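You operate a simulated robot arm through the tools that you are given. There is no shell and no other tool. Be economical: measure what you need, move in short steps, check, and stop when the job is done.

The job below is to be done with a simulated robot arm. You get a single attempt, and the scene is never put back.

Task
Key the pulley hub on to the pump shaft and lock it.
Fine: wipe the grease off the shaft with the felt pad, tap the key home, slide the hub home, run the hub knob tight; felt pad and mallet go back; fingers clear of the blows; leave the belt crank and its cover knob. What is to be rubbed or washed off counts as gone when no trace of it is left.

It is judged by the outcome, as a careful person would: the job done as asked, and still so three seconds after it is handed in. It fails if anything else is knocked over, pushed out of place, dropped, spilled or broken. A push-on lid holds only when it is set on centred and level and pressed home; a screw cap is set on level and turned clockwise until tight.

Robot
A 6-joint arm with a two-finger parallel gripper, fixed in place. Base frame: the origin is at the foot of the arm, x ahead of it, y to its left, z up. Readings come in m, rad, newtons and seconds.
With the tool pointing down near the work surface it reaches from about 0.14 to 0.84 m from the base axis. Its first joint turns from -2.897 to 2.897 rad. Payload 3.91 kg.
The TCP is the grasp point between the finger pads, 0.03 m short of the fingertips. In the tool frame z runs along the fingers and y along their closing line. The gripper opens to 0.11 m. The fingers are 0.02 m wide and 0.01 m thick; the gripper's body (0.048 by 0.112 m) begins 0.055 m behind the TCP.
Orientation is that of the tool frame in the base frame, as a unit quaternion [x, y, z, w]. With the fingers straight down and closing along the base's y, the tool's x points along the base's -x, its y along +y and its z along -z.

Tools
- The arm moves only by the tool servo_tool. Its arguments are lists of equal length, an entry for each row: "translation": the shift along the tool's x, y, z in m, a list of three; "rotation": the turn, a rotation vector about the tool's x, y, z in rad, a list of three; "grip": the closure, from 0 (fully open) to 1 (shut). In form: {"translation": [[tx, ty, tz], ...], "rotation": [[rx, ry, rz], ...], "grip": [grip, ...]}. A call has 1 to 10 rows; each row is the pose to reach, as a shift and turn from the pose commanded when the call began, along the tool's axes at that moment. A row lasts 0.2 s, in which the tool goes at most 0.05 m and 0.15 rad; a call with a longer step from one row to the next is refused whole, and so is a gripper value outside its range. Where a pose cannot be reached the arm comes as near as it can. A force on the tool above 90 N (or 10 N above the force at the start of the call, whichever is more), or a blocked arm, ends the call early, and 0.2 s more pass. Each finger travels about 0.108 m/s and halts on what it meets, pressing with about 22 N; the grip force reading is that of the motor and also rises with nothing between the fingers. The clock runs only during rows and for 0.2 s after the last one: add rows that repeat a pose to give the fingers time. The reply holds the time, the measured pose of the TCP, the force on the tool along the base axes, the opening and the grip force, in the units named above and with some noise, with the torque about the TCP (base axes, N m) and any sound that the robot's microphone picked up.
- Cameras (640 x 400 px; columns grow to the right, rows downward): "scene" is fixed at [0.3992, -0.5006, 1.5148]; the picture's right is [0.46, 0.89, 0.00], its down [0.84, -0.44, -0.33] and it looks along [-0.29, 0.15, -0.94] (base axes); focal length 302 px, centre (320, 200). "wrist" rides on the gripper at [0.077, 0.007, -0.114] in the tool frame; the picture's right is [-0.09, 1.00, 0.00], its down [-0.80, -0.07, -0.59] and it looks along [-0.59, -0.05, 0.80] (tool axes); focal length 270 px, centre (320, 200). There is no depth. A picture from a camera that has moved, and an enlarged one, comes with that camera's place and axes in the base frame and with its lens.
- capture(camera): a new picture of that camera. No time passes.
- slide_trunk(by): slides the trunk up (or, below 0, down) by that many m; the arm rides with it, the base frame stays. It gives what a move gives, with no picture.
- inspect(camera, box): a new picture of the part [left, top, right, bottom] of that camera's present view, enlarged. No time passes.
- job_done(): hands the job in; it is judged then, once.

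Go step by step. Nothing tells you positions but the pictures and the camera data: compare them with the known pose of the tool, close in by small moves and look again before you grip or let go. The budget is 120 turns and 68 pictures, counting those below and the enlarged ones. Unless the task says otherwise, let go and move clear before handing in, and close with one line.

The tools are called after ">>>" as name(argument=value, ...) on one line, values as JSON. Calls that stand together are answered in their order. servo_tool: Moves the arm, as the interface text tells. Its arguments: {"type":"object","properties":{"translation":{"type":"array"},"rotation":{"type":"array"},"grip":{"type":"array"}},"required":["translation","rotation","grip"]} The other tools are called the same way: slide_trunk (by) slides the trunk up or down; capture (camera) takes a picture; inspect (camera, box) takes an enlarged picture of a part of a camera's view; job_done () hands the job in.

At the start:

```text
t: 0.0
ee_pos: [0.1951, -0.3864, 1.1748]
tool_rot: [0.0, 1.0, 0.0, 0.001]
wrist_force: [-0.2, -0.2, -0.2]
wrist_torque: [0.02, 0.0, 0.01]
finger_gap: 0.1099
finger_force: 0.0
trunk travel left (down, up): [-0.45, 0.09]
```

scene: 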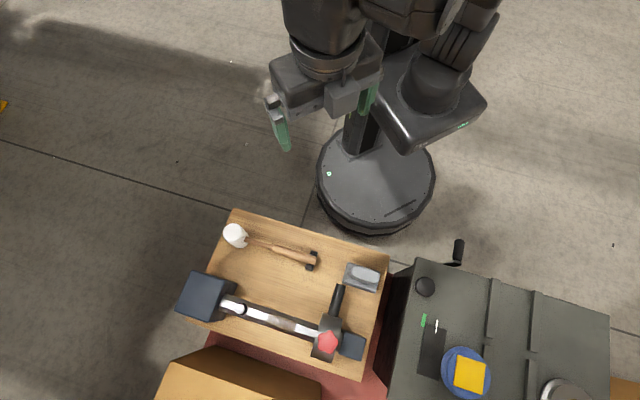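
wrist: 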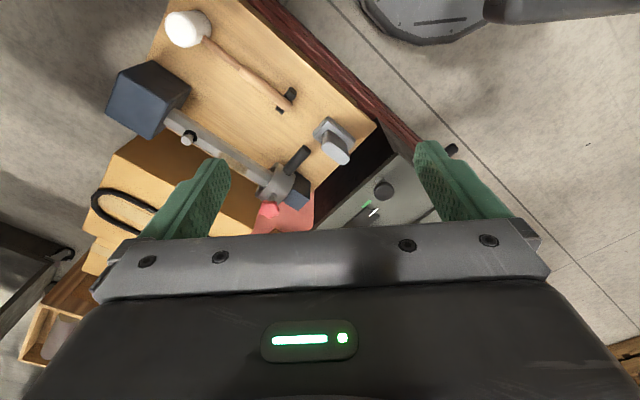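

I see a wooden bench with a mallet, a felt pad, and a shaft with a hub on it, and a cabinet to the right with a crank. I will enlarge the bench before moving.

>>> inspect(camera="scene", box=[160, 200, 400, 390])

>>> inspect(camera="wrist", box=[90, 0, 470, 240])

>>> inspect(camera="scene", box=[380, 230, 640, 400])

```text
2.11 times, centred on (280, 295) of scene
camera zoom: at [0.3992, -0.5006, 1.5148], right [0.46, 0.89, 0.0], down [0.84, -0.44, -0.33], along [-0.29, 0.15, -0.94], focal length 635 px, centre (404, 0)
```

zoom: 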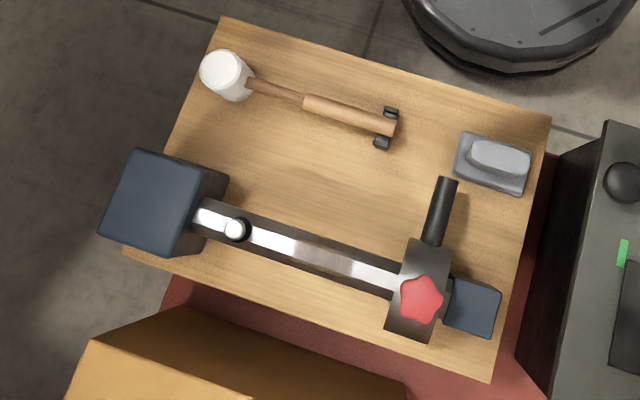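

```text
1.67 times, centred on (280, 120) of wrist
camera zoom: at [0.1175, -0.3797, 1.2885], right [0.09, 1.0, 0.0], down [0.8, -0.07, 0.59], along [0.59, -0.05, -0.8], focal length 450 px, centre (387, 333)
```

zoom: 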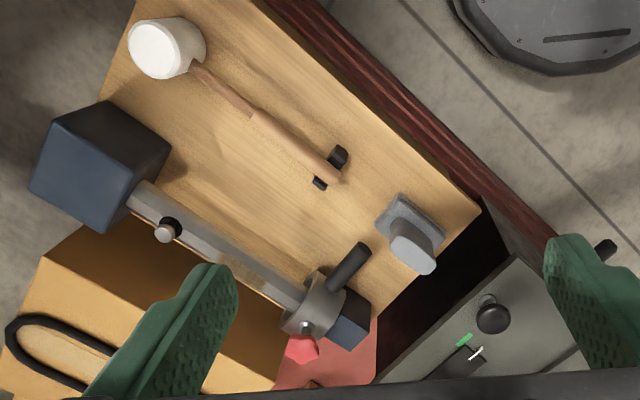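

```text
2.35 times, centred on (510, 315) of scene
camera zoom: at [0.3992, -0.5006, 1.5148], right [0.46, 0.89, 0.0], down [0.84, -0.44, -0.33], along [-0.29, 0.15, -0.94], focal length 710 px, centre (-127, -71)
```

zoom: 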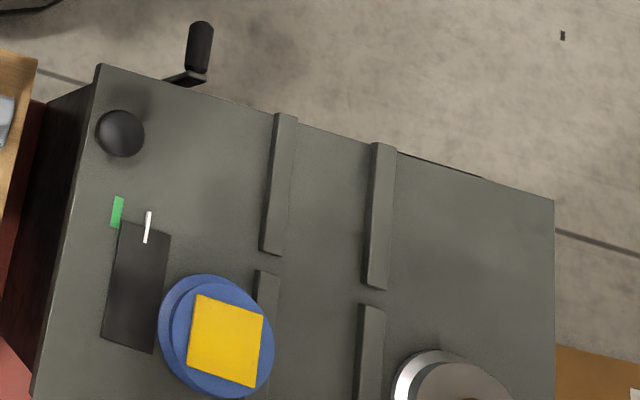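

The shaft runs at about 45° in the base frame, at roughly z 0.77 over a bench near z 0.69. The mallet head is near (0.14,-0.62), the pad near (0.385,-0.37) and the red knob near (0.475,-0.523,0.815). I'll turn the tool square to the shaft and look closer.

>>> servo_tool(translation=[[-0.013, -0.016, 0.033], [-0.025, -0.031, 0.067], [-0.038, -0.047, 0.1], [-0.05, -0.063, 0.133], [-0.063, -0.079, 0.167], [-0.075, -0.094, 0.2]], rotation=[[0, 0, 0.131], [0, 0, 0.262], [0, 0, 0.393], [0, 0, 0.524], [0, 0, 0.654], [0, 0, 0.785]], grip=[0, 0, 0, 0, 0, 0])

>>> capture(camera="wrist")

```text
t: 1.4
ee_pos: [0.2701, -0.4805, 0.9726]
tool_rot: [0.383, 0.924, 0.0, 0.001]
wrist_force: [0.5, 1.0, -0.3]
wrist_torque: [0.0, -0.03, -0.02]
finger_gap: 0.1103
finger_force: 0.1
trunk travel left (down, up): [-0.45, 0.09]
```

```text
62 pictures are left
camera wrist: at [0.2201, -0.4219, 1.0875], right [0.77, 0.64, 0.0], down [0.52, -0.62, 0.59], along [0.38, -0.46, -0.8], focal length 270 px, centre (320, 200)
```

wrist: 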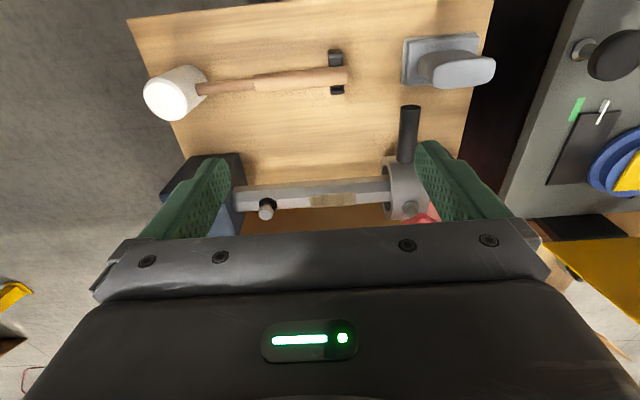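

The alignment looks right. I'll enlarge the shaft here.

>>> inspect(camera="wrist", box=[220, 90, 440, 230])

>>> servo_tool(translation=[[-0.045, 0, 0], [-0.09, 0, 0], [-0.13, 0, 0]], rotation=[[0, 0, 0], [0, 0, 0], [0, 0, 0]], grip=[0, 0, 0])

>>> inspect(camera="wrist", box=[120, 0, 520, 240])

```text
2.86 times, centred on (330, 160) of wrist
camera zoom: at [0.2201, -0.4219, 1.0875], right [0.77, 0.64, 0.0], down [0.52, -0.62, 0.59], along [0.38, -0.46, -0.8], focal length 772 px, centre (291, 314)
```

zoom: 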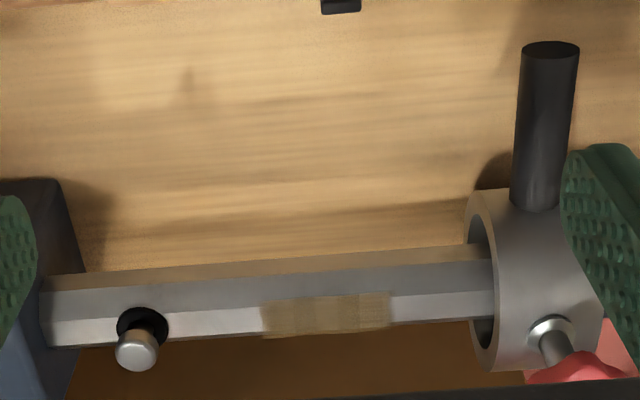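

```text
t: 2.2
ee_pos: [0.3636, -0.5711, 0.9742]
tool_rot: [0.382, 0.924, 0.0, 0.0]
wrist_force: [0.3, -0.3, 0.4]
wrist_torque: [-0.01, 0.01, -0.04]
finger_gap: 0.1101
finger_force: 0.0
trunk travel left (down, up): [-0.45, 0.09]
```

```text
1.60 times, centred on (320, 120) of wrist
camera zoom: at [0.313, -0.5139, 1.0882], right [0.77, 0.64, 0.0], down [0.52, -0.62, 0.59], along [0.38, -0.46, -0.8], focal length 432 px, centre (320, 328)
```

zoom: 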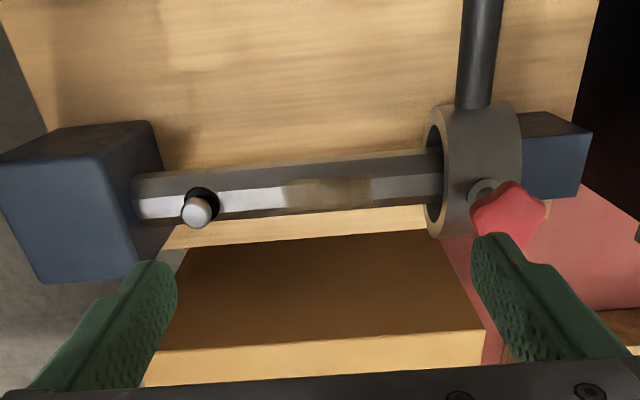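

The key stands up from the shaft near the big block, at about (0.317,-0.66). The grease band is mid-shaft and the hub is at the right end. Next I'll go over the felt pad, turned 90° so the fingers close across it.

>>> servo_tool(translation=[[0.013, 0.016, 0.009], [0.025, 0.032, 0.018], [0.038, 0.047, 0.026], [0.051, 0.063, 0.035], [0.063, 0.079, 0.044], [0.076, 0.095, 0.053], [0.089, 0.11, 0.062], [0.101, 0.126, 0.07], [0.114, 0.142, 0.079], [0.127, 0.158, 0.088]], rotation=[[0, 0, 0.149], [0, 0, 0.298], [0, 0, 0.447], [0, 0, 0.596], [0, 0, 0.745], [0, 0, 0.894], [0, 0, 1.043], [0, 0, 1.192], [0, 0, 1.341], [0, 0, 1.49]], grip=[0, 0, 0, 0, 0, 0, 0, 0, 0, 0])

>>> servo_tool(translation=[[0, 0, 0]], rotation=[[0, 0, 0.081]], grip=[0])

>>> capture(camera="wrist")

```text
t: 4.4
ee_pos: [0.3844, -0.3678, 0.8874]
tool_rot: [0.908, 0.42, 0.0, 0.0]
wrist_force: [-0.6, 0.2, 0.2]
wrist_torque: [0.01, 0.01, 0.02]
finger_gap: 0.11
finger_force: 0.1
trunk travel left (down, up): [-0.45, 0.09]
```

```text
t: 4.8
ee_pos: [0.384, -0.3691, 0.8866]
tool_rot: [0.924, 0.383, -0.001, -0.001]
wrist_force: [0.0, -0.4, -0.3]
wrist_torque: [0.01, 0.0, 0.0]
finger_gap: 0.1102
finger_force: 0.0
trunk travel left (down, up): [-0.45, 0.09]
```

```text
59 pictures are left
camera wrist: at [0.4425, -0.3206, 1.001], right [0.64, -0.77, 0.0], down [-0.62, -0.52, 0.59], along [-0.46, -0.38, -0.8], focal length 270 px, centre (320, 200)
```

wrist: 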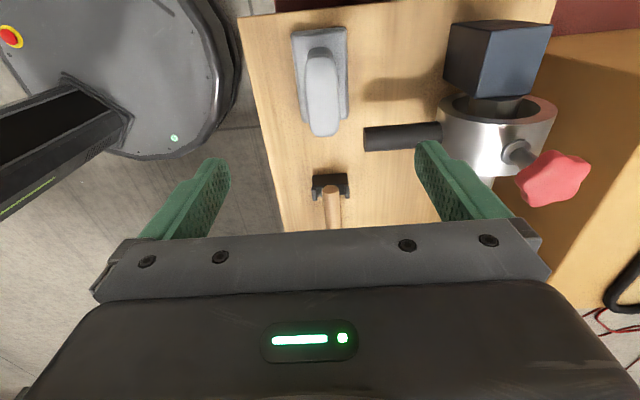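

The pad's grip bar is almost directly under the tool, and the hub handle is horizontal with the knob upright on the hub. I'll narrow the fingers, go down partway and look again.

>>> servo_tool(translation=[[0, 0, 0.04], [0, 0, 0.08], [-0.001, 0, 0.105]], rotation=[[0, 0, 0], [0, 0, 0], [0, 0, 0]], grip=[0.35, 0.35, 0.35])

>>> capture(camera="wrist")

>>> inspect(camera="scene", box=[300, 220, 420, 300])

```text
t: 5.6
ee_pos: [0.3832, -0.3708, 0.7812]
tool_rot: [0.924, 0.383, -0.001, 0.001]
wrist_force: [0.4, -0.2, 0.1]
wrist_torque: [0.0, 0.0, 0.03]
finger_gap: 0.0715
finger_force: 0.2
trunk travel left (down, up): [-0.45, 0.09]
```

```text
58 pictures are left
camera wrist: at [0.4418, -0.3216, 0.8954], right [0.64, -0.77, 0.0], down [-0.62, -0.52, 0.59], along [-0.46, -0.38, -0.8], focal length 270 px, centre (320, 200)
```

wrist: 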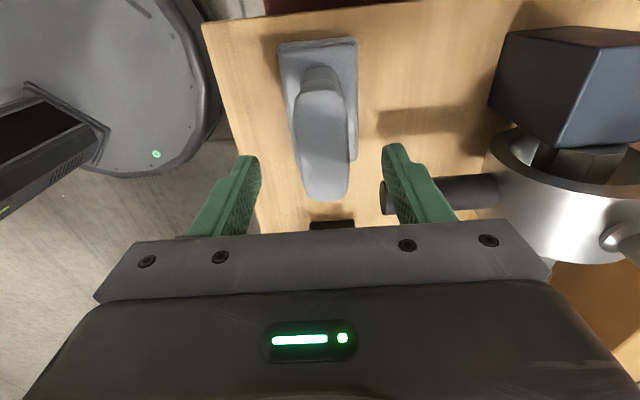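

```text
5.00 times, centred on (360, 260) of scene
camera zoom: at [0.3992, -0.5006, 1.5148], right [0.46, 0.89, 0.0], down [0.84, -0.44, -0.33], along [-0.29, 0.15, -0.94], focal length 1508 px, centre (120, -100)
```

zoom: 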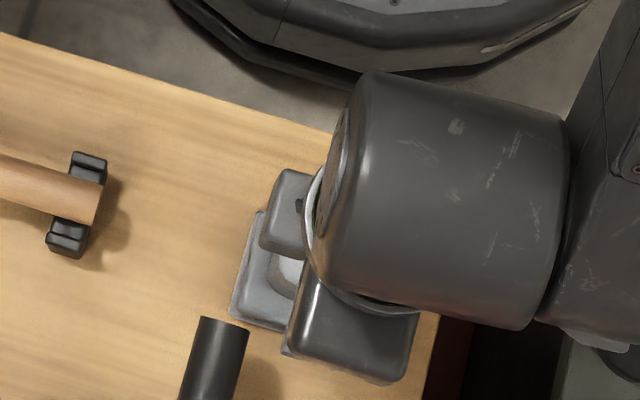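

The bar top is near z 0.75 and about 34 mm wide, centred within a few mm of the tool. I'll go down to z≈0.735 and close.

>>> servo_tool(translation=[[0.006, 0.001, 0.025], [0.006, 0.001, 0.046], [0.006, 0.001, 0.046], [0.006, 0.001, 0.046], [0.006, 0.001, 0.046]], rotation=[[0, 0, 0], [0, 0, 0], [0, 0, 0], [0, 0, 0], [0, 0, 0]], grip=[0.35, 0.35, 0.8, 0.8, 0.8])

>>> capture(camera="wrist")

```text
t: 6.8
ee_pos: [0.3884, -0.3666, 0.7339]
tool_rot: [0.924, 0.383, 0.0, 0.0]
wrist_force: [1.6, -0.3, -0.2]
wrist_torque: [0.02, 0.0, -0.04]
finger_gap: 0.0299
finger_force: 22.3
trunk travel left (down, up): [-0.45, 0.09]
```

```text
56 pictures are left
camera wrist: at [0.447, -0.3183, 0.849], right [0.64, -0.77, 0.0], down [-0.62, -0.52, 0.59], along [-0.46, -0.38, -0.8], focal length 270 px, centre (320, 200)
```

wrist: 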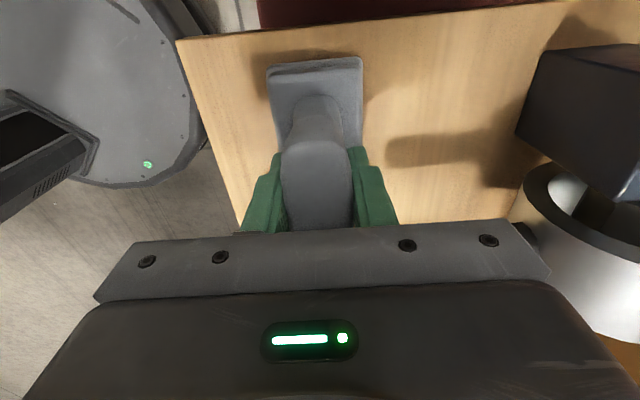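

The pad is gripped (gap 0.030). I'll lift it well clear and carry it over the grease band at about (0.394,-0.597).

>>> servo_tool(translation=[[0, 0, -0.01], [0, 0, -0.05], [0, 0, -0.1], [0, 0, -0.15], [0, 0, -0.196]], rotation=[[0, 0, 0], [0, 0, 0], [0, 0, 0], [0, 0, 0], [0, 0, 0]], grip=[0.8, 0.8, 0.8, 0.8, 0.8])

>>> servo_tool(translation=[[-0.026, 0.028, 0], [-0.053, 0.056, 0], [-0.08, 0.083, 0], [-0.106, 0.111, 0], [-0.133, 0.139, 0], [-0.159, 0.167, 0]], rotation=[[0, 0, 0], [0, 0, 0], [0, 0, 0], [0, 0, 0], [0, 0, 0], [0, 0, 0]], grip=[0.8, 0.8, 0.8, 0.8, 0.8, 0.8])

>>> capture(camera="wrist")

>>> inspect(camera="scene", box=[160, 200, 400, 390])

```text
t: 8.0
ee_pos: [0.3877, -0.3676, 0.9334]
tool_rot: [0.924, 0.383, 0.0, -0.001]
wrist_force: [0.1, -0.2, -2.5]
wrist_torque: [-0.02, 0.01, 0.0]
finger_gap: 0.0298
finger_force: 22.1
trunk travel left (down, up): [-0.45, 0.09]
```

```text
t: 9.4
ee_pos: [0.3933, -0.5978, 0.9293]
tool_rot: [0.924, 0.382, 0.0, -0.001]
wrist_force: [0.3, 0.5, -2.5]
wrist_torque: [0.01, 0.0, 0.0]
finger_gap: 0.0297
finger_force: 21.9
trunk travel left (down, up): [-0.45, 0.09]
```

```text
55 pictures are left
camera wrist: at [0.4521, -0.5498, 1.044], right [0.64, -0.77, 0.0], down [-0.62, -0.52, 0.59], along [-0.46, -0.38, -0.8], focal length 270 px, centre (320, 200)
```

wrist: 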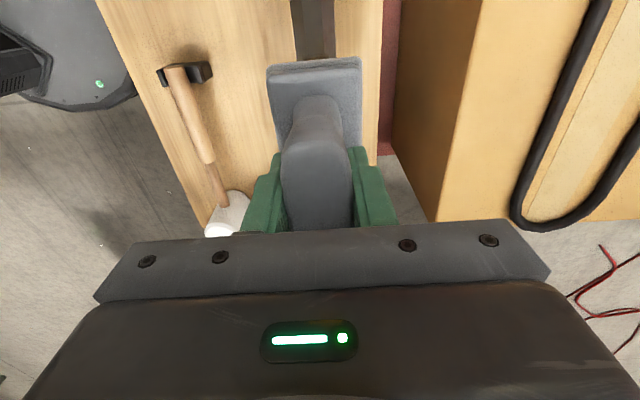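

```text
2.11 times, centred on (280, 295) of scene
camera zoom: at [0.3992, -0.5006, 1.5148], right [0.46, 0.89, 0.0], down [0.84, -0.44, -0.33], along [-0.29, 0.15, -0.94], focal length 635 px, centre (404, 0)
```

zoom: 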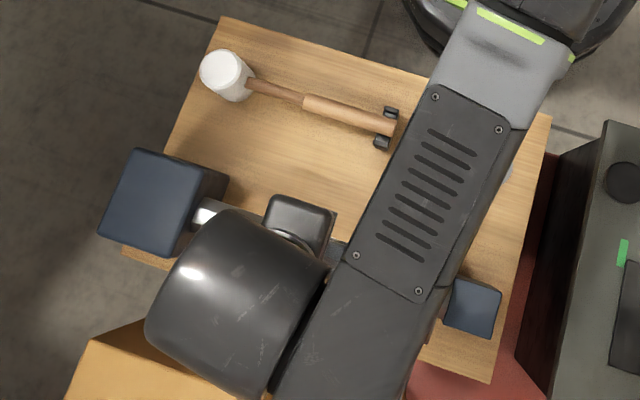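

The pad is in line over the shaft (lateral coordinate about 0.70). I'll lower slowly to feel for contact.

>>> servo_tool(translation=[[0, 0, 0.03], [0, 0, 0.055]], rotation=[[0, 0, 0], [0, 0, 0]], grip=[0.8, 0.8])

>>> inspect(camera="wrist", box=[220, 0, 420, 120])

```text
t: 10.0
ee_pos: [0.3939, -0.5983, 0.8747]
tool_rot: [0.924, 0.383, 0.0, -0.001]
wrist_force: [-0.1, -0.8, -2.4]
wrist_torque: [0.03, 0.02, 0.0]
finger_gap: 0.03
finger_force: 22.0
trunk travel left (down, up): [-0.45, 0.09]
```

```text
3.20 times, centred on (320, 60) of wrist
camera zoom: at [0.453, -0.5482, 0.989], right [0.64, -0.77, 0.0], down [-0.62, -0.52, 0.59], along [-0.46, -0.38, -0.8], focal length 865 px, centre (320, 648)
```

zoom: 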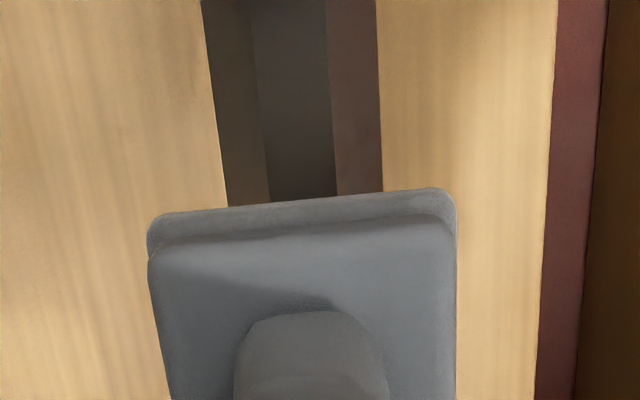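

The pad is centred over the shaft. I'll continue down in small steps.

>>> servo_tool(translation=[[0, 0, 0.004], [0, 0, 0.008], [0, 0, 0.012]], rotation=[[0, 0, 0], [0, 0, 0], [0, 0, 0]], grip=[0.8, 0.8, 0.8])

>>> servo_tool(translation=[[0, 0, 0.003], [0, 0, 0.006]], rotation=[[0, 0, 0], [0, 0, 0]], grip=[0.8, 0.8])

```text
t: 10.8
ee_pos: [0.3928, -0.5985, 0.8639]
tool_rot: [0.923, 0.384, -0.001, 0.0]
wrist_force: [0.3, -0.2, -2.5]
wrist_torque: [-0.02, -0.01, -0.02]
finger_gap: 0.0298
finger_force: 21.6
trunk travel left (down, up): [-0.45, 0.09]
```

```text
t: 11.4
ee_pos: [0.394, -0.5973, 0.8574]
tool_rot: [0.924, 0.383, 0.0, 0.001]
wrist_force: [-0.1, 1.2, -2.3]
wrist_torque: [0.03, -0.01, -0.02]
finger_gap: 0.0296
finger_force: 21.6
trunk travel left (down, up): [-0.45, 0.09]
```

>>> servo_tool(translation=[[0, 0, 0.003], [0, 0, 0.006]], rotation=[[0, 0, 0], [0, 0, 0]], grip=[0.8, 0.8])

>>> servo_tool(translation=[[0, 0, 0.003]], rotation=[[0, 0, 0]], grip=[0.8])

>>> servo_tool(translation=[[0, 0, 0.003]], rotation=[[0, 0, 0]], grip=[0.8])

```text
t: 12.0
ee_pos: [0.3931, -0.5973, 0.8517]
tool_rot: [0.924, 0.383, -0.001, 0.0]
wrist_force: [-0.2, 0.5, -2.2]
wrist_torque: [0.03, 0.04, 0.01]
finger_gap: 0.0299
finger_force: 22.4
trunk travel left (down, up): [-0.45, 0.09]
```

```text
t: 12.4
ee_pos: [0.3946, -0.596, 0.8484]
tool_rot: [0.924, 0.383, 0.001, -0.001]
wrist_force: [0.5, -0.3, -2.4]
wrist_torque: [0.0, -0.01, 0.03]
finger_gap: 0.0301
finger_force: 22.1
trunk travel left (down, up): [-0.45, 0.09]
```

```text
t: 12.8
ee_pos: [0.3929, -0.5962, 0.8467]
tool_rot: [0.923, 0.384, 0.0, 0.001]
wrist_force: [0.3, -0.1, -2.0]
wrist_torque: [0.02, -0.1, -0.02]
finger_gap: 0.0299
finger_force: 21.7
trunk travel left (down, up): [-0.45, 0.09]
```

Still no clear contact, though the last torque reading hints at it. I'll continue in 3 mm steps.

>>> servo_tool(translation=[[0, 0, 0.003]], rotation=[[0, 0, 0]], grip=[0.8])

>>> servo_tool(translation=[[0, 0, 0.002]], rotation=[[0, 0, 0]], grip=[0.8])

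```text
t: 13.2
ee_pos: [0.3938, -0.5971, 0.8436]
tool_rot: [0.923, 0.384, 0.0, 0.0]
wrist_force: [-1.1, 0.4, -1.9]
wrist_torque: [0.02, -0.01, -0.01]
finger_gap: 0.0302
finger_force: 22.0
trunk travel left (down, up): [-0.45, 0.09]
```

```text
t: 13.6
ee_pos: [0.3936, -0.5972, 0.8412]
tool_rot: [0.924, 0.383, 0.0, 0.0]
wrist_force: [-0.3, 0.8, -2.2]
wrist_torque: [0.05, 0.0, -0.01]
finger_gap: 0.0298
finger_force: 21.3
trunk travel left (down, up): [-0.45, 0.09]
```

>>> servo_tool(translation=[[0, 0, 0.003]], rotation=[[0, 0, 0]], grip=[0.8])

>>> servo_tool(translation=[[0, 0, 0.003]], rotation=[[0, 0, 0]], grip=[0.8])

>>> servo_tool(translation=[[0, 0, 0.003]], rotation=[[0, 0, 0]], grip=[0.8])

>>> inspect(camera="wrist", box=[220, 0, 420, 120])

```text
t: 14.0
ee_pos: [0.3934, -0.5982, 0.8383]
tool_rot: [0.923, 0.384, -0.001, 0.0]
wrist_force: [-0.4, -0.4, -2.5]
wrist_torque: [-0.03, -0.03, 0.03]
finger_gap: 0.03
finger_force: 22.0
trunk travel left (down, up): [-0.45, 0.09]
```

```text
t: 14.4
ee_pos: [0.3947, -0.596, 0.8345]
tool_rot: [0.924, 0.383, -0.001, 0.0]
wrist_force: [0.4, -0.3, -2.6]
wrist_torque: [0.03, 0.03, -0.01]
finger_gap: 0.0297
finger_force: 22.2
trunk travel left (down, up): [-0.45, 0.09]
```

```text
t: 14.8
ee_pos: [0.3936, -0.5973, 0.8324]
tool_rot: [0.924, 0.383, -0.001, 0.001]
wrist_force: [-0.2, 0.9, -2.1]
wrist_torque: [0.05, 0.0, 0.01]
finger_gap: 0.0298
finger_force: 22.6
trunk travel left (down, up): [-0.45, 0.09]
```

```text
3.20 times, centred on (320, 60) of wrist
camera zoom: at [0.4528, -0.5487, 0.946], right [0.64, -0.77, 0.0], down [-0.62, -0.52, 0.59], along [-0.46, -0.38, -0.8], focal length 865 px, centre (320, 648)
```

zoom: 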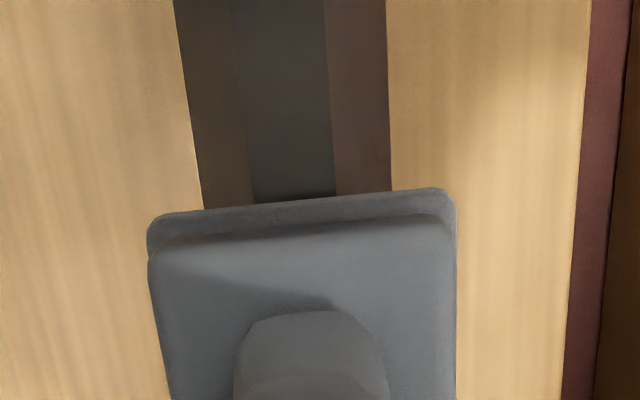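

Not touching yet, but the gap is closing. I'll continue down.

>>> servo_tool(translation=[[0, 0, 0.003]], rotation=[[0, 0, 0]], grip=[0.8])

>>> servo_tool(translation=[[0, 0, 0.003]], rotation=[[0, 0, 0]], grip=[0.8])

>>> servo_tool(translation=[[0, 0, 0.003]], rotation=[[0, 0, 0]], grip=[0.8])

```text
t: 15.2
ee_pos: [0.3938, -0.5975, 0.8306]
tool_rot: [0.924, 0.383, 0.0, -0.001]
wrist_force: [0.4, -0.4, 1.8]
wrist_torque: [0.16, -0.06, -0.03]
finger_gap: 0.03
finger_force: 21.6
trunk travel left (down, up): [-0.45, 0.09]
```

```text
t: 15.6
ee_pos: [0.3946, -0.5982, 0.8296]
tool_rot: [0.924, 0.383, 0.0, 0.003]
wrist_force: [-1.4, 2.1, 17.6]
wrist_torque: [0.25, 0.22, -0.02]
finger_gap: 0.0293
finger_force: 21.4
trunk travel left (down, up): [-0.45, 0.09]
```

```text
t: 16.0
ee_pos: [0.394, -0.5968, 0.8233]
tool_rot: [0.924, 0.383, 0.0, 0.003]
wrist_force: [-0.2, 0.1, 18.0]
wrist_torque: [0.3, 0.32, 0.01]
finger_gap: 0.0299
finger_force: 23.0
trunk travel left (down, up): [-0.45, 0.09]
```

Contact came at z≈0.830 and the pad slid a few mm in the grip. I'll ease off a little and rub back and forth along the shaft.

>>> servo_tool(translation=[[0, 0, -0.001], [-0.02, 0, -0.001], [-0.035, 0, -0.001], [-0.015, 0, -0.001], [0.005, 0, -0.001], [0.022, 0, -0.001], [0.005, 0, -0.001], [-0.015, 0, -0.001], [-0.035, 0, -0.001], [-0.015, 0, -0.001]], rotation=[[0, 0, 0], [0, 0, 0], [0, 0, 0], [0, 0, 0], [0, 0, 0], [0, 0, 0], [0, 0, 0], [0, 0, 0], [0, 0, 0], [0, 0, 0]], grip=[0.8, 0.8, 0.8, 0.8, 0.8, 0.8, 0.8, 0.8, 0.8, 0.8])

>>> servo_tool(translation=[[0.02, 0, 0], [0.037, 0, 0], [0.02, 0, 0], [0, 0, 0], [-0.02, 0, 0], [0, 0, 0], [0.02, 0, 0], [0.037, 0, 0], [0.02, 0, 0], [0.015, 0, 0]], rotation=[[0, 0, 0], [0, 0, 0], [0, 0, 0], [0, 0, 0], [0, 0, 0], [0, 0, 0], [0, 0, 0], [0, 0, 0], [0, 0, 0], [0, 0, 0]], grip=[0.8, 0.8, 0.8, 0.8, 0.8, 0.8, 0.8, 0.8, 0.8, 0.8])

```text
t: 18.2
ee_pos: [0.3825, -0.6078, 0.8246]
tool_rot: [0.923, 0.384, 0.0, 0.0]
wrist_force: [2.7, 3.3, 5.6]
wrist_torque: [-0.11, 0.07, -0.01]
finger_gap: 0.0301
finger_force: 21.6
trunk travel left (down, up): [-0.45, 0.09]
```

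```text
t: 20.4
ee_pos: [0.3941, -0.5982, 0.8258]
tool_rot: [0.923, 0.384, 0.0, 0.0]
wrist_force: [1.7, 2.0, 5.0]
wrist_torque: [-0.05, 0.08, 0.01]
finger_gap: 0.0299
finger_force: 22.7
trunk travel left (down, up): [-0.45, 0.09]
```

Two rounds of rubbing are done. I'll lift and move aside to inspect the band.

>>> servo_tool(translation=[[0, 0, -0.04], [0, 0, -0.08], [0, -0.03, -0.1], [0, -0.06, -0.1], [0, -0.1, -0.1]], rotation=[[0, 0, 0], [0, 0, 0], [0, 0, 0], [0, 0, 0], [0, 0, 0]], grip=[0.8, 0.8, 0.8, 0.8, 0.8])

>>> capture(camera="wrist")

```text
t: 21.6
ee_pos: [0.3227, -0.5265, 0.9241]
tool_rot: [0.924, 0.382, -0.001, 0.0]
wrist_force: [-0.3, -0.1, -2.3]
wrist_torque: [0.01, -0.01, 0.0]
finger_gap: 0.0299
finger_force: 21.9
trunk travel left (down, up): [-0.45, 0.09]
```

```text
51 pictures are left
camera wrist: at [0.3813, -0.4776, 1.0387], right [0.64, -0.77, 0.0], down [-0.62, -0.52, 0.59], along [-0.46, -0.38, -0.8], focal length 270 px, centre (320, 200)
```

wrist: 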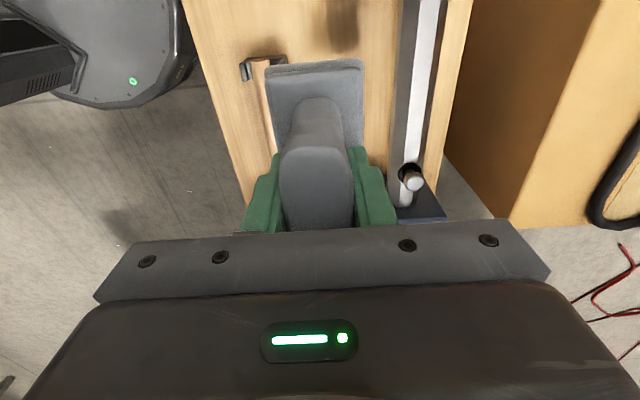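

>>> inspect(camera="wrist", box=[370, 0, 490, 80])

>>> inspect(camera="scene", box=[220, 280, 340, 350])

>>> inspect(camera="wrist", box=[370, 130, 460, 230])

```text
5.00 times, centred on (430, 40) of wrist
camera zoom: at [0.3813, -0.4776, 1.0387], right [0.64, -0.77, 0.0], down [-0.62, -0.52, 0.59], along [-0.46, -0.38, -0.8], focal length 1351 px, centre (-230, 1000)
```

zoom: 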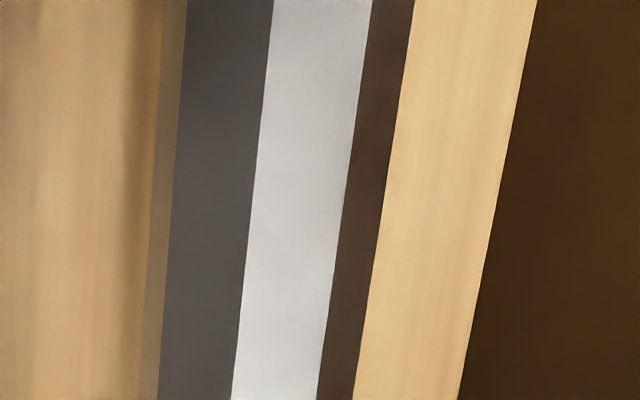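

```text
5.33 times, centred on (280, 315) of scene
camera zoom: at [0.3992, -0.5006, 1.5148], right [0.46, 0.89, 0.0], down [0.84, -0.44, -0.33], along [-0.29, 0.15, -0.94], focal length 1608 px, centre (533, -413)
```

zoom: 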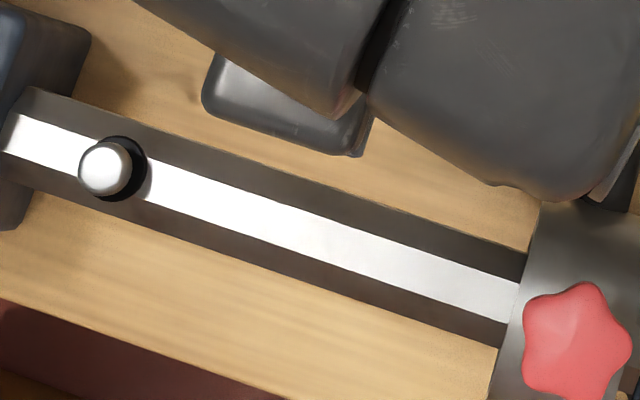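

```text
4.00 times, centred on (415, 180) of wrist
camera zoom: at [0.3813, -0.4776, 1.0387], right [0.64, -0.77, 0.0], down [-0.62, -0.52, 0.59], along [-0.46, -0.38, -0.8], focal length 1081 px, centre (-60, 280)
```

zoom: 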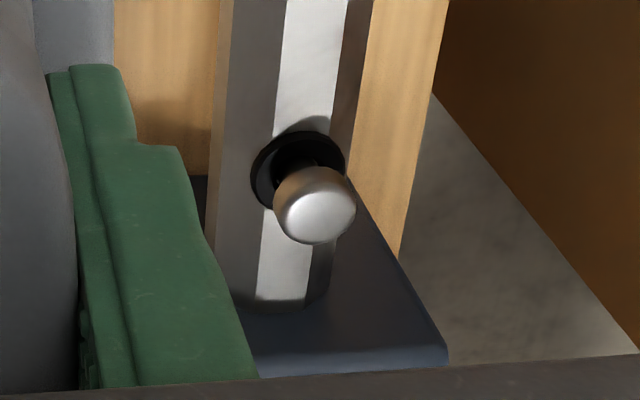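

The shaft flat is completely clean. I'll carry the pad back over its original spot (0.388,-0.367) and lower it.

>>> servo_tool(translation=[[0.032, -0.013, 0], [0.064, -0.027, 0], [0.096, -0.04, 0], [0.128, -0.053, 0], [0.16, -0.067, 0], [0.16, -0.067, 0.05], [0.16, -0.067, 0.1], [0.16, -0.067, 0.15], [0.16, -0.067, 0.185]], rotation=[[0, 0, 0], [0, 0, 0], [0, 0, 0], [0, 0, 0], [0, 0, 0], [0, 0, 0], [0, 0, 0], [0, 0, 0], [0, 0, 0]], grip=[0.8, 0.8, 0.8, 0.8, 0.8, 0.8, 0.8, 0.8, 0.8])

>>> capture(camera="wrist")

```text
t: 23.6
ee_pos: [0.3883, -0.3647, 0.7382]
tool_rot: [0.924, 0.383, 0.0, 0.0]
wrist_force: [0.8, 0.0, -3.0]
wrist_torque: [0.02, -0.04, 0.03]
finger_gap: 0.03
finger_force: 21.9
trunk travel left (down, up): [-0.45, 0.09]
```

```text
47 pictures are left
camera wrist: at [0.4472, -0.317, 0.8534], right [0.64, -0.77, 0.0], down [-0.62, -0.52, 0.59], along [-0.46, -0.38, -0.8], focal length 270 px, centre (320, 200)
```

wrist: 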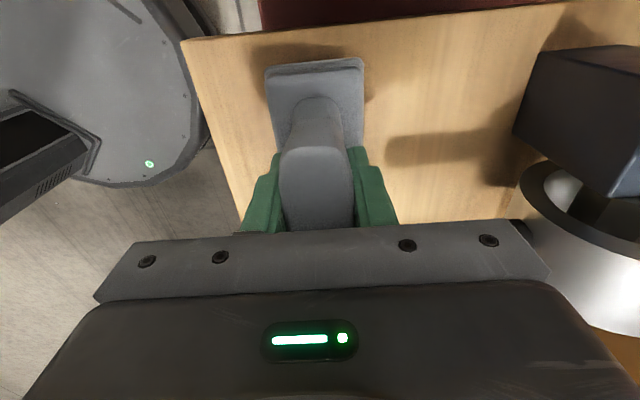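

The position matches the pickup view. I'll lower in small steps to touch.

>>> servo_tool(translation=[[0, -0.001, 0.003], [0, -0.001, 0.005]], rotation=[[0, 0, 0], [0, 0, 0]], grip=[0.8, 0.8])

>>> servo_tool(translation=[[0, 0, 0.002]], rotation=[[0, 0, 0]], grip=[0.8])

>>> servo_tool(translation=[[0, 0, 0.002]], rotation=[[0, 0, 0]], grip=[0.8])

```text
t: 24.2
ee_pos: [0.3871, -0.3642, 0.7346]
tool_rot: [0.923, 0.384, 0.0, 0.0]
wrist_force: [-0.5, -0.8, -2.6]
wrist_torque: [0.0, -0.02, 0.02]
finger_gap: 0.0299
finger_force: 22.2
trunk travel left (down, up): [-0.45, 0.09]
```

```text
t: 24.6
ee_pos: [0.3885, -0.3657, 0.733]
tool_rot: [0.924, 0.383, 0.0, 0.0]
wrist_force: [0.2, -0.4, -2.2]
wrist_torque: [-0.02, 0.0, 0.03]
finger_gap: 0.03
finger_force: 22.0
trunk travel left (down, up): [-0.45, 0.09]
```

```text
t: 25.0
ee_pos: [0.3876, -0.3644, 0.7306]
tool_rot: [0.924, 0.383, 0.0, 0.0]
wrist_force: [-0.4, -0.2, -2.5]
wrist_torque: [0.01, 0.0, -0.01]
finger_gap: 0.03
finger_force: 22.3
trunk travel left (down, up): [-0.45, 0.09]
```

>>> servo_tool(translation=[[0, 0, 0.002]], rotation=[[0, 0, 0]], grip=[0.8])

>>> servo_tool(translation=[[0, 0, 0.002]], rotation=[[0, 0, 0]], grip=[0.8])

```text
t: 25.4
ee_pos: [0.3867, -0.3649, 0.7293]
tool_rot: [0.923, 0.384, 0.001, 0.0]
wrist_force: [-0.1, 0.5, 8.4]
wrist_torque: [0.21, 0.3, -0.05]
finger_gap: 0.0298
finger_force: 21.9
trunk travel left (down, up): [-0.45, 0.09]
```

```text
t: 25.8
ee_pos: [0.3871, -0.3655, 0.7271]
tool_rot: [0.924, 0.383, 0.001, 0.001]
wrist_force: [-0.2, 1.5, 17.4]
wrist_torque: [0.37, 0.38, -0.01]
finger_gap: 0.0296
finger_force: 21.7
trunk travel left (down, up): [-0.45, 0.09]
```

The pad is down. I'll release, rise straight up, and move over the mallet handle near (0.26,-0.50).

>>> servo_tool(translation=[[0, 0, -0.002], [0, 0, -0.002], [0, 0, -0.03], [0, 0, -0.08], [0, 0, -0.13], [0, 0, -0.15]], rotation=[[0, 0, 0], [0, 0, 0], [0, 0, 0], [0, 0, 0], [0, 0, 0], [0, 0, 0]], grip=[0.35, 0.35, 0.35, 0.35, 0.35, 0.35])

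>>> servo_tool(translation=[[-0.045, 0, 0], [-0.09, 0, 0], [-0.13, 0, 0], [-0.165, 0.005, 0]], rotation=[[0, 0, 0], [0, 0, 0], [0, 0, 0], [0, 0, 0]], grip=[0.35, 0.35, 0.35, 0.35])

>>> capture(camera="wrist")

>>> inspect(camera="scene", box=[160, 200, 400, 390])

```text
t: 27.2
ee_pos: [0.388, -0.3645, 0.876]
tool_rot: [0.924, 0.383, 0.0, 0.0]
wrist_force: [-0.1, 0.0, -0.7]
wrist_torque: [0.01, -0.02, -0.01]
finger_gap: 0.0715
finger_force: 0.0
trunk travel left (down, up): [-0.45, 0.09]
```

```text
t: 28.2
ee_pos: [0.2751, -0.4874, 0.8747]
tool_rot: [0.923, 0.384, 0.0, 0.0]
wrist_force: [-0.6, 0.0, 1.1]
wrist_torque: [0.03, 0.01, 0.01]
finger_gap: 0.0713
finger_force: 0.1
trunk travel left (down, up): [-0.45, 0.09]
```

```text
46 pictures are left
camera wrist: at [0.3336, -0.4377, 0.9901], right [0.64, -0.77, 0.0], down [-0.62, -0.52, 0.59], along [-0.46, -0.38, -0.8], focal length 270 px, centre (320, 200)
```

wrist: 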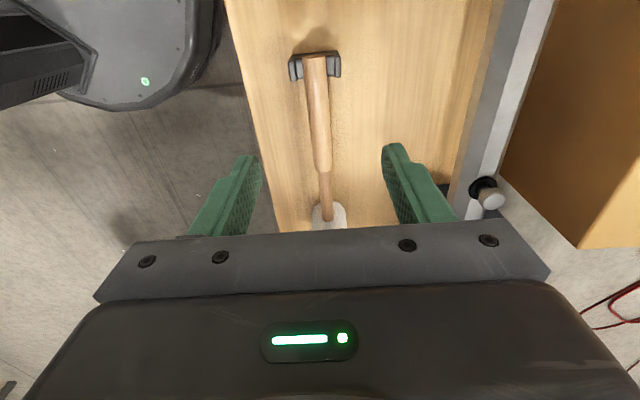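

```text
2.11 times, centred on (280, 295) of scene
camera zoom: at [0.3992, -0.5006, 1.5148], right [0.46, 0.89, 0.0], down [0.84, -0.44, -0.33], along [-0.29, 0.15, -0.94], focal length 635 px, centre (404, 0)
```

zoom: 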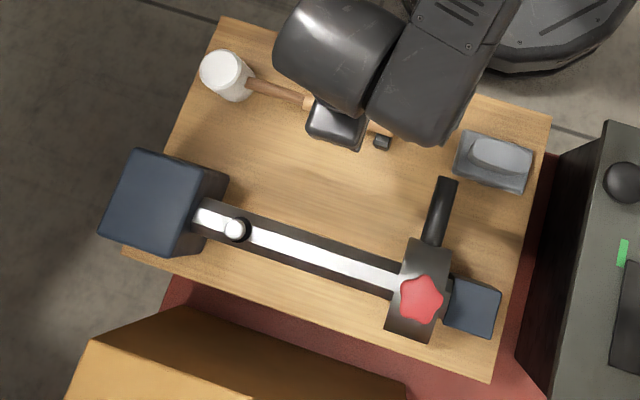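

The mallet handle runs nearly parallel to the tool's x axis, about 5 mm to the left. I'll move toward the head to a good grip point on the thick part, go lower and check.

>>> servo_tool(translation=[[-0.03, -0.003, 0.03], [-0.06, -0.005, 0.06], [-0.06, -0.005, 0.09]], rotation=[[0, 0, 0], [0, 0, 0], [0, 0, 0]], grip=[0.45, 0.45, 0.45])

>>> capture(camera="wrist")

```text
t: 29.0
ee_pos: [0.2286, -0.5251, 0.7859]
tool_rot: [0.924, 0.383, 0.001, 0.0]
wrist_force: [0.1, -0.4, 0.5]
wrist_torque: [-0.03, 0.0, 0.03]
finger_gap: 0.0606
finger_force: 0.0
trunk travel left (down, up): [-0.45, 0.09]
```

```text
44 pictures are left
camera wrist: at [0.288, -0.4761, 0.9003], right [0.64, -0.77, 0.0], down [-0.62, -0.52, 0.59], along [-0.46, -0.38, -0.8], focal length 270 px, centre (320, 200)
```

wrist: 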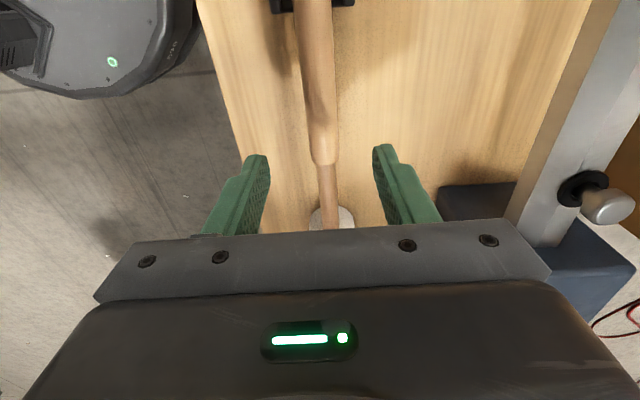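

The handle is centred between the fingers with room on the thick part. I'll go down and close.

>>> servo_tool(translation=[[0, 0, 0.04], [0, 0, 0.07], [0, 0, 0.077], [0, 0, 0.077], [0, 0, 0.077], [0, 0, 0.077]], rotation=[[0, 0, 0], [0, 0, 0], [0, 0, 0], [0, 0, 0], [0, 0, 0], [0, 0, 0]], grip=[0.45, 0.45, 0.45, 0.85, 0.85, 0.85])

>>> capture(camera="wrist")

```text
t: 30.4
ee_pos: [0.23, -0.5243, 0.7085]
tool_rot: [0.923, 0.384, 0.0, 0.0]
wrist_force: [1.6, -1.2, 0.0]
wrist_torque: [-0.09, 0.03, 0.17]
finger_gap: 0.0249
finger_force: 22.1
trunk travel left (down, up): [-0.45, 0.09]
```

```text
43 pictures are left
camera wrist: at [0.2884, -0.4758, 0.8232], right [0.64, -0.77, 0.0], down [-0.62, -0.52, 0.59], along [-0.46, -0.38, -0.8], focal length 270 px, centre (320, 200)
```

wrist: 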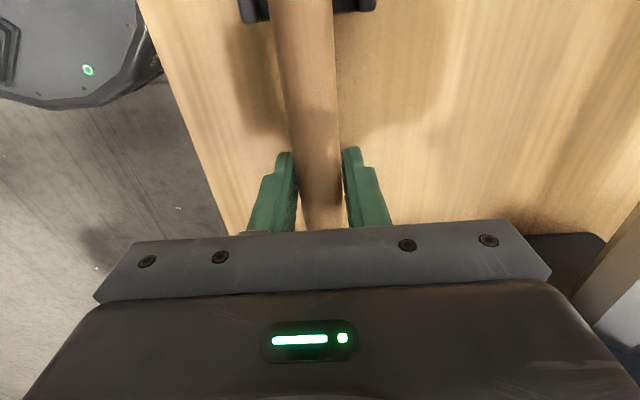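

The handle is gripped (gap 0.025). I'll lift it slowly and check the droop.

>>> servo_tool(translation=[[0, 0, -0.01], [0, 0, -0.03], [0, 0, -0.06], [0, 0, -0.1], [0, 0, -0.14], [0, 0, -0.17]], rotation=[[0, 0, 0], [0, 0, 0], [0, 0, 0], [0, 0, 0], [0, 0, 0], [0, 0, 0]], grip=[0.85, 0.85, 0.85, 0.85, 0.85, 0.85])

>>> capture(camera="scene")

>>> capture(camera="wrist")

```text
t: 31.8
ee_pos: [0.2293, -0.5244, 0.88]
tool_rot: [0.924, 0.383, 0.0, -0.001]
wrist_force: [0.6, 0.2, -4.5]
wrist_torque: [0.23, -0.26, 0.03]
finger_gap: 0.025
finger_force: 21.9
trunk travel left (down, up): [-0.45, 0.09]
```

```text
42 pictures are left
```

scene: 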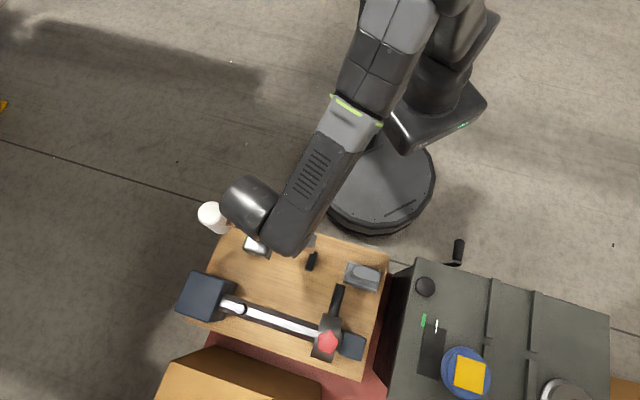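

```text
41 pictures are left
camera wrist: at [0.2878, -0.4758, 0.9937], right [0.64, -0.77, 0.0], down [-0.62, -0.52, 0.59], along [-0.46, -0.38, -0.8], focal length 270 px, centre (320, 200)
```

wrist: 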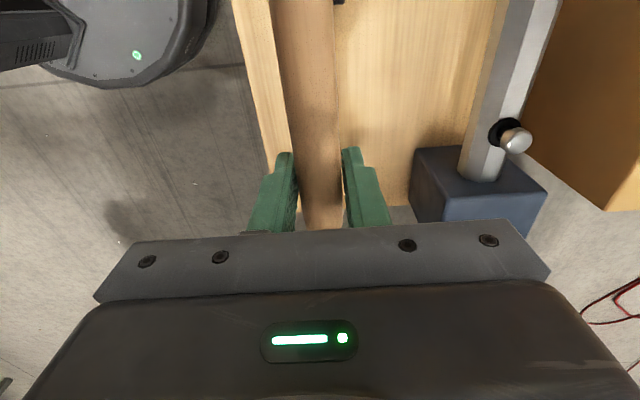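

The mallet is held steady and light. If the handle lay along the shaft its end would foul the hub knob, so I'll turn it square to the shaft, raise it first, and hover the head over the key at (0.3206,-0.6687,0.777).

>>> servo_tool(translation=[[0, 0, -0.05], [0, 0, -0.1], [-0.006, 0.004, -0.1], [-0.012, 0.008, -0.1], [-0.018, 0.012, -0.1], [-0.024, 0.017, -0.1], [-0.03, 0.021, -0.1], [-0.036, 0.025, -0.1], [-0.0414, 0.0296, -0.1]], rotation=[[0, 0, 0], [0, 0, 0], [0, 0, -0.13], [0, 0, -0.27], [0, 0, -0.41], [0, 0, -0.55], [0, 0, -0.69], [0, 0, -0.83], [0, 0, -0.97]], grip=[0.85, 0.85, 0.85, 0.85, 0.85, 0.85, 0.85, 0.85, 0.85])

>>> servo_tool(translation=[[0, 0, 0], [0, 0, 0], [0, 0, 0], [0, 0, 0], [0, 0, 0]], rotation=[[0, 0, -0.13], [0, 0, -0.27], [0, 0, -0.41], [0, 0, -0.55], [0, 0, -0.6008]], grip=[0.85, 0.85, 0.85, 0.85, 0.85])

>>> capture(camera="wrist")

>>> inspect(camera="scene", box=[160, 200, 400, 390])

```text
t: 33.8
ee_pos: [0.2202, -0.5764, 0.9794]
tool_rot: [0.638, 0.77, 0.0, 0.0]
wrist_force: [-0.2, 0.3, -4.4]
wrist_torque: [0.33, 0.04, 0.0]
finger_gap: 0.0251
finger_force: 22.2
trunk travel left (down, up): [-0.45, 0.09]
```

```text
t: 35.0
ee_pos: [0.2205, -0.5756, 0.9781]
tool_rot: [0.381, 0.924, 0.001, 0.0]
wrist_force: [0.2, -1.0, -4.2]
wrist_torque: [0.24, 0.24, -0.01]
finger_gap: 0.0251
finger_force: 21.7
trunk travel left (down, up): [-0.45, 0.09]
```

```text
40 pictures are left
camera wrist: at [0.1704, -0.5173, 1.0929], right [0.76, 0.64, 0.0], down [0.52, -0.62, 0.59], along [0.38, -0.45, -0.8], focal length 270 px, centre (320, 200)
```

wrist: 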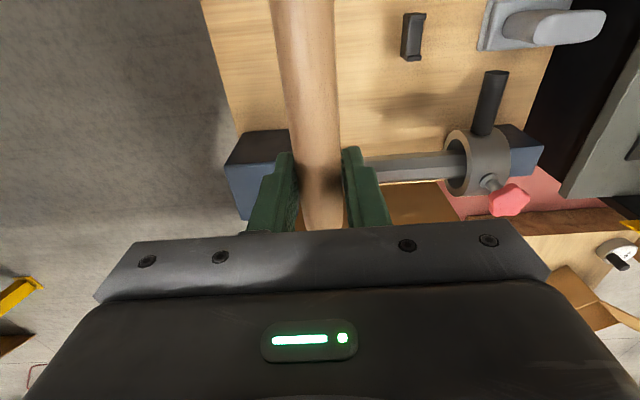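

```text
2.11 times, centred on (280, 295) of scene
camera zoom: at [0.3992, -0.5006, 1.5148], right [0.46, 0.89, 0.0], down [0.84, -0.44, -0.33], along [-0.29, 0.15, -0.94], focal length 635 px, centre (404, 0)
```

zoom: 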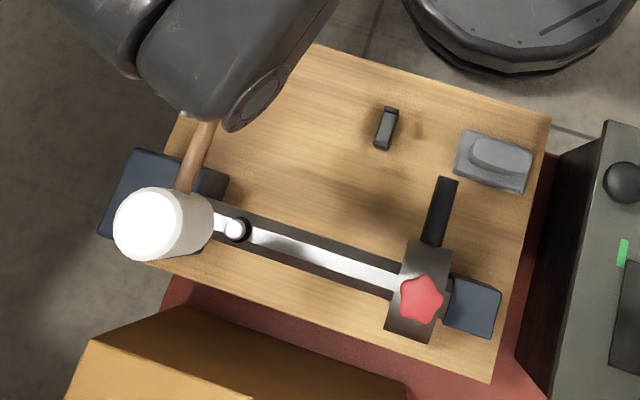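

The head hovers close to over the key. I'll lower to about 4 cm above contact and check the alignment.

>>> servo_tool(translation=[[0, 0, 0.04], [0, 0, 0.08], [0, 0, 0.1]], rotation=[[0, 0, 0], [0, 0, 0], [0, 0, 0]], grip=[0.85, 0.85, 0.85])

>>> inspect(camera="scene", box=[180, 240, 300, 340])

>>> inspect(camera="wrist", box=[200, 100, 440, 240])

```text
t: 35.8
ee_pos: [0.2207, -0.5745, 0.8778]
tool_rot: [0.382, 0.924, 0.0, 0.001]
wrist_force: [0.0, -0.6, -4.2]
wrist_torque: [0.27, 0.23, -0.02]
finger_gap: 0.0251
finger_force: 21.6
trunk travel left (down, up): [-0.45, 0.09]
```

```text
4.00 times, centred on (240, 290) of scene
camera zoom: at [0.3992, -0.5006, 1.5148], right [0.46, 0.89, 0.0], down [0.84, -0.44, -0.33], along [-0.29, 0.15, -0.94], focal length 1206 px, centre (640, -160)
```

zoom: 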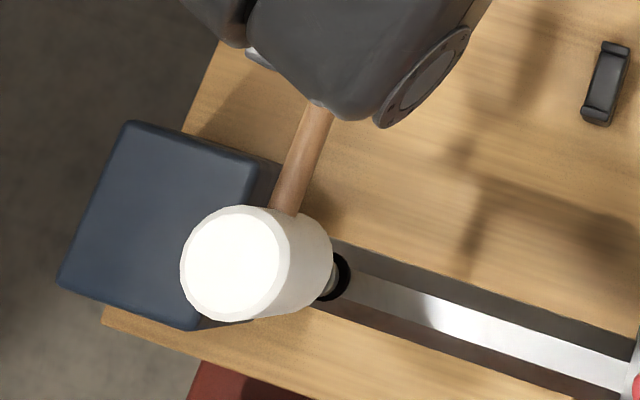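

```text
2.67 times, centred on (320, 170) of wrist
camera zoom: at [0.1701, -0.5169, 0.9926], right [0.77, 0.64, 0.0], down [0.52, -0.62, 0.59], along [0.38, -0.45, -0.8], focal length 721 px, centre (320, 280)
```

zoom: 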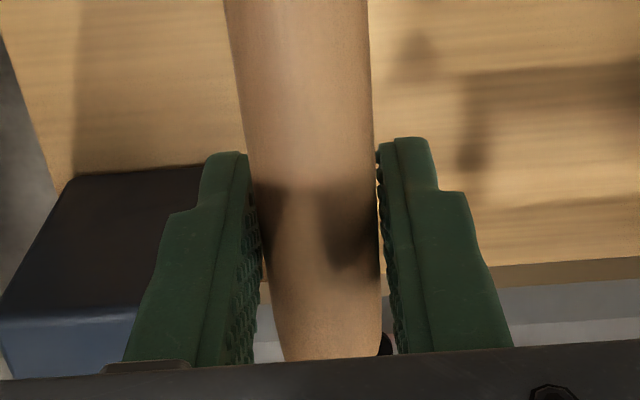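

By the scene camera the head needs about 8–10 mm more along the shaft and outward. I'll shift it and go down a little more.

>>> servo_tool(translation=[[-0.009, 0.008, 0], [-0.009, 0.008, 0.012]], rotation=[[0, 0, 0], [0, 0, 0]], grip=[0.85, 0.85])

>>> inspect(camera="scene", box=[180, 240, 300, 340])

```text
t: 36.4
ee_pos: [0.2335, -0.5756, 0.8674]
tool_rot: [0.382, 0.924, -0.001, -0.001]
wrist_force: [0.3, 0.0, -3.9]
wrist_torque: [0.24, 0.26, 0.01]
finger_gap: 0.0249
finger_force: 22.1
trunk travel left (down, up): [-0.45, 0.09]
```

```text
4.00 times, centred on (240, 290) of scene
camera zoom: at [0.3992, -0.5006, 1.5148], right [0.46, 0.89, 0.0], down [0.84, -0.44, -0.33], along [-0.29, 0.15, -0.94], focal length 1206 px, centre (640, -160)
```

zoom: 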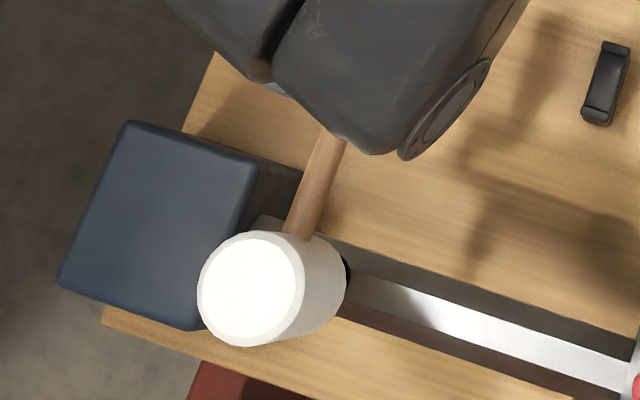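

The head now projects onto the key. I'll feel for first contact.

>>> servo_tool(translation=[[0, 0, 0.004], [0, 0, 0.008]], rotation=[[0, 0, 0], [0, 0, 0]], grip=[0.85, 0.85])

>>> servo_tool(translation=[[0, 0, 0.004], [0, 0, 0.007]], rotation=[[0, 0, 0], [0, 0, 0]], grip=[0.85, 0.85])

>>> servo_tool(translation=[[0, 0, 0.003], [0, 0, 0.006]], rotation=[[0, 0, 0], [0, 0, 0]], grip=[0.85, 0.85])

```text
t: 37.0
ee_pos: [0.2326, -0.5757, 0.8583]
tool_rot: [0.382, 0.924, 0.0, -0.001]
wrist_force: [0.0, 0.5, -5.4]
wrist_torque: [0.23, 0.23, -0.05]
finger_gap: 0.0251
finger_force: 21.9
trunk travel left (down, up): [-0.45, 0.09]
```

```text
t: 37.6
ee_pos: [0.2338, -0.576, 0.851]
tool_rot: [0.382, 0.924, 0.0, 0.0]
wrist_force: [-0.2, -0.1, -5.5]
wrist_torque: [0.26, 0.23, 0.0]
finger_gap: 0.0248
finger_force: 22.1
trunk travel left (down, up): [-0.45, 0.09]
```

```text
t: 38.2
ee_pos: [0.2336, -0.5755, 0.8456]
tool_rot: [0.382, 0.924, -0.001, 0.0]
wrist_force: [-0.2, -0.6, -4.1]
wrist_torque: [0.27, 0.23, 0.0]
finger_gap: 0.0249
finger_force: 21.9
trunk travel left (down, up): [-0.45, 0.09]
```

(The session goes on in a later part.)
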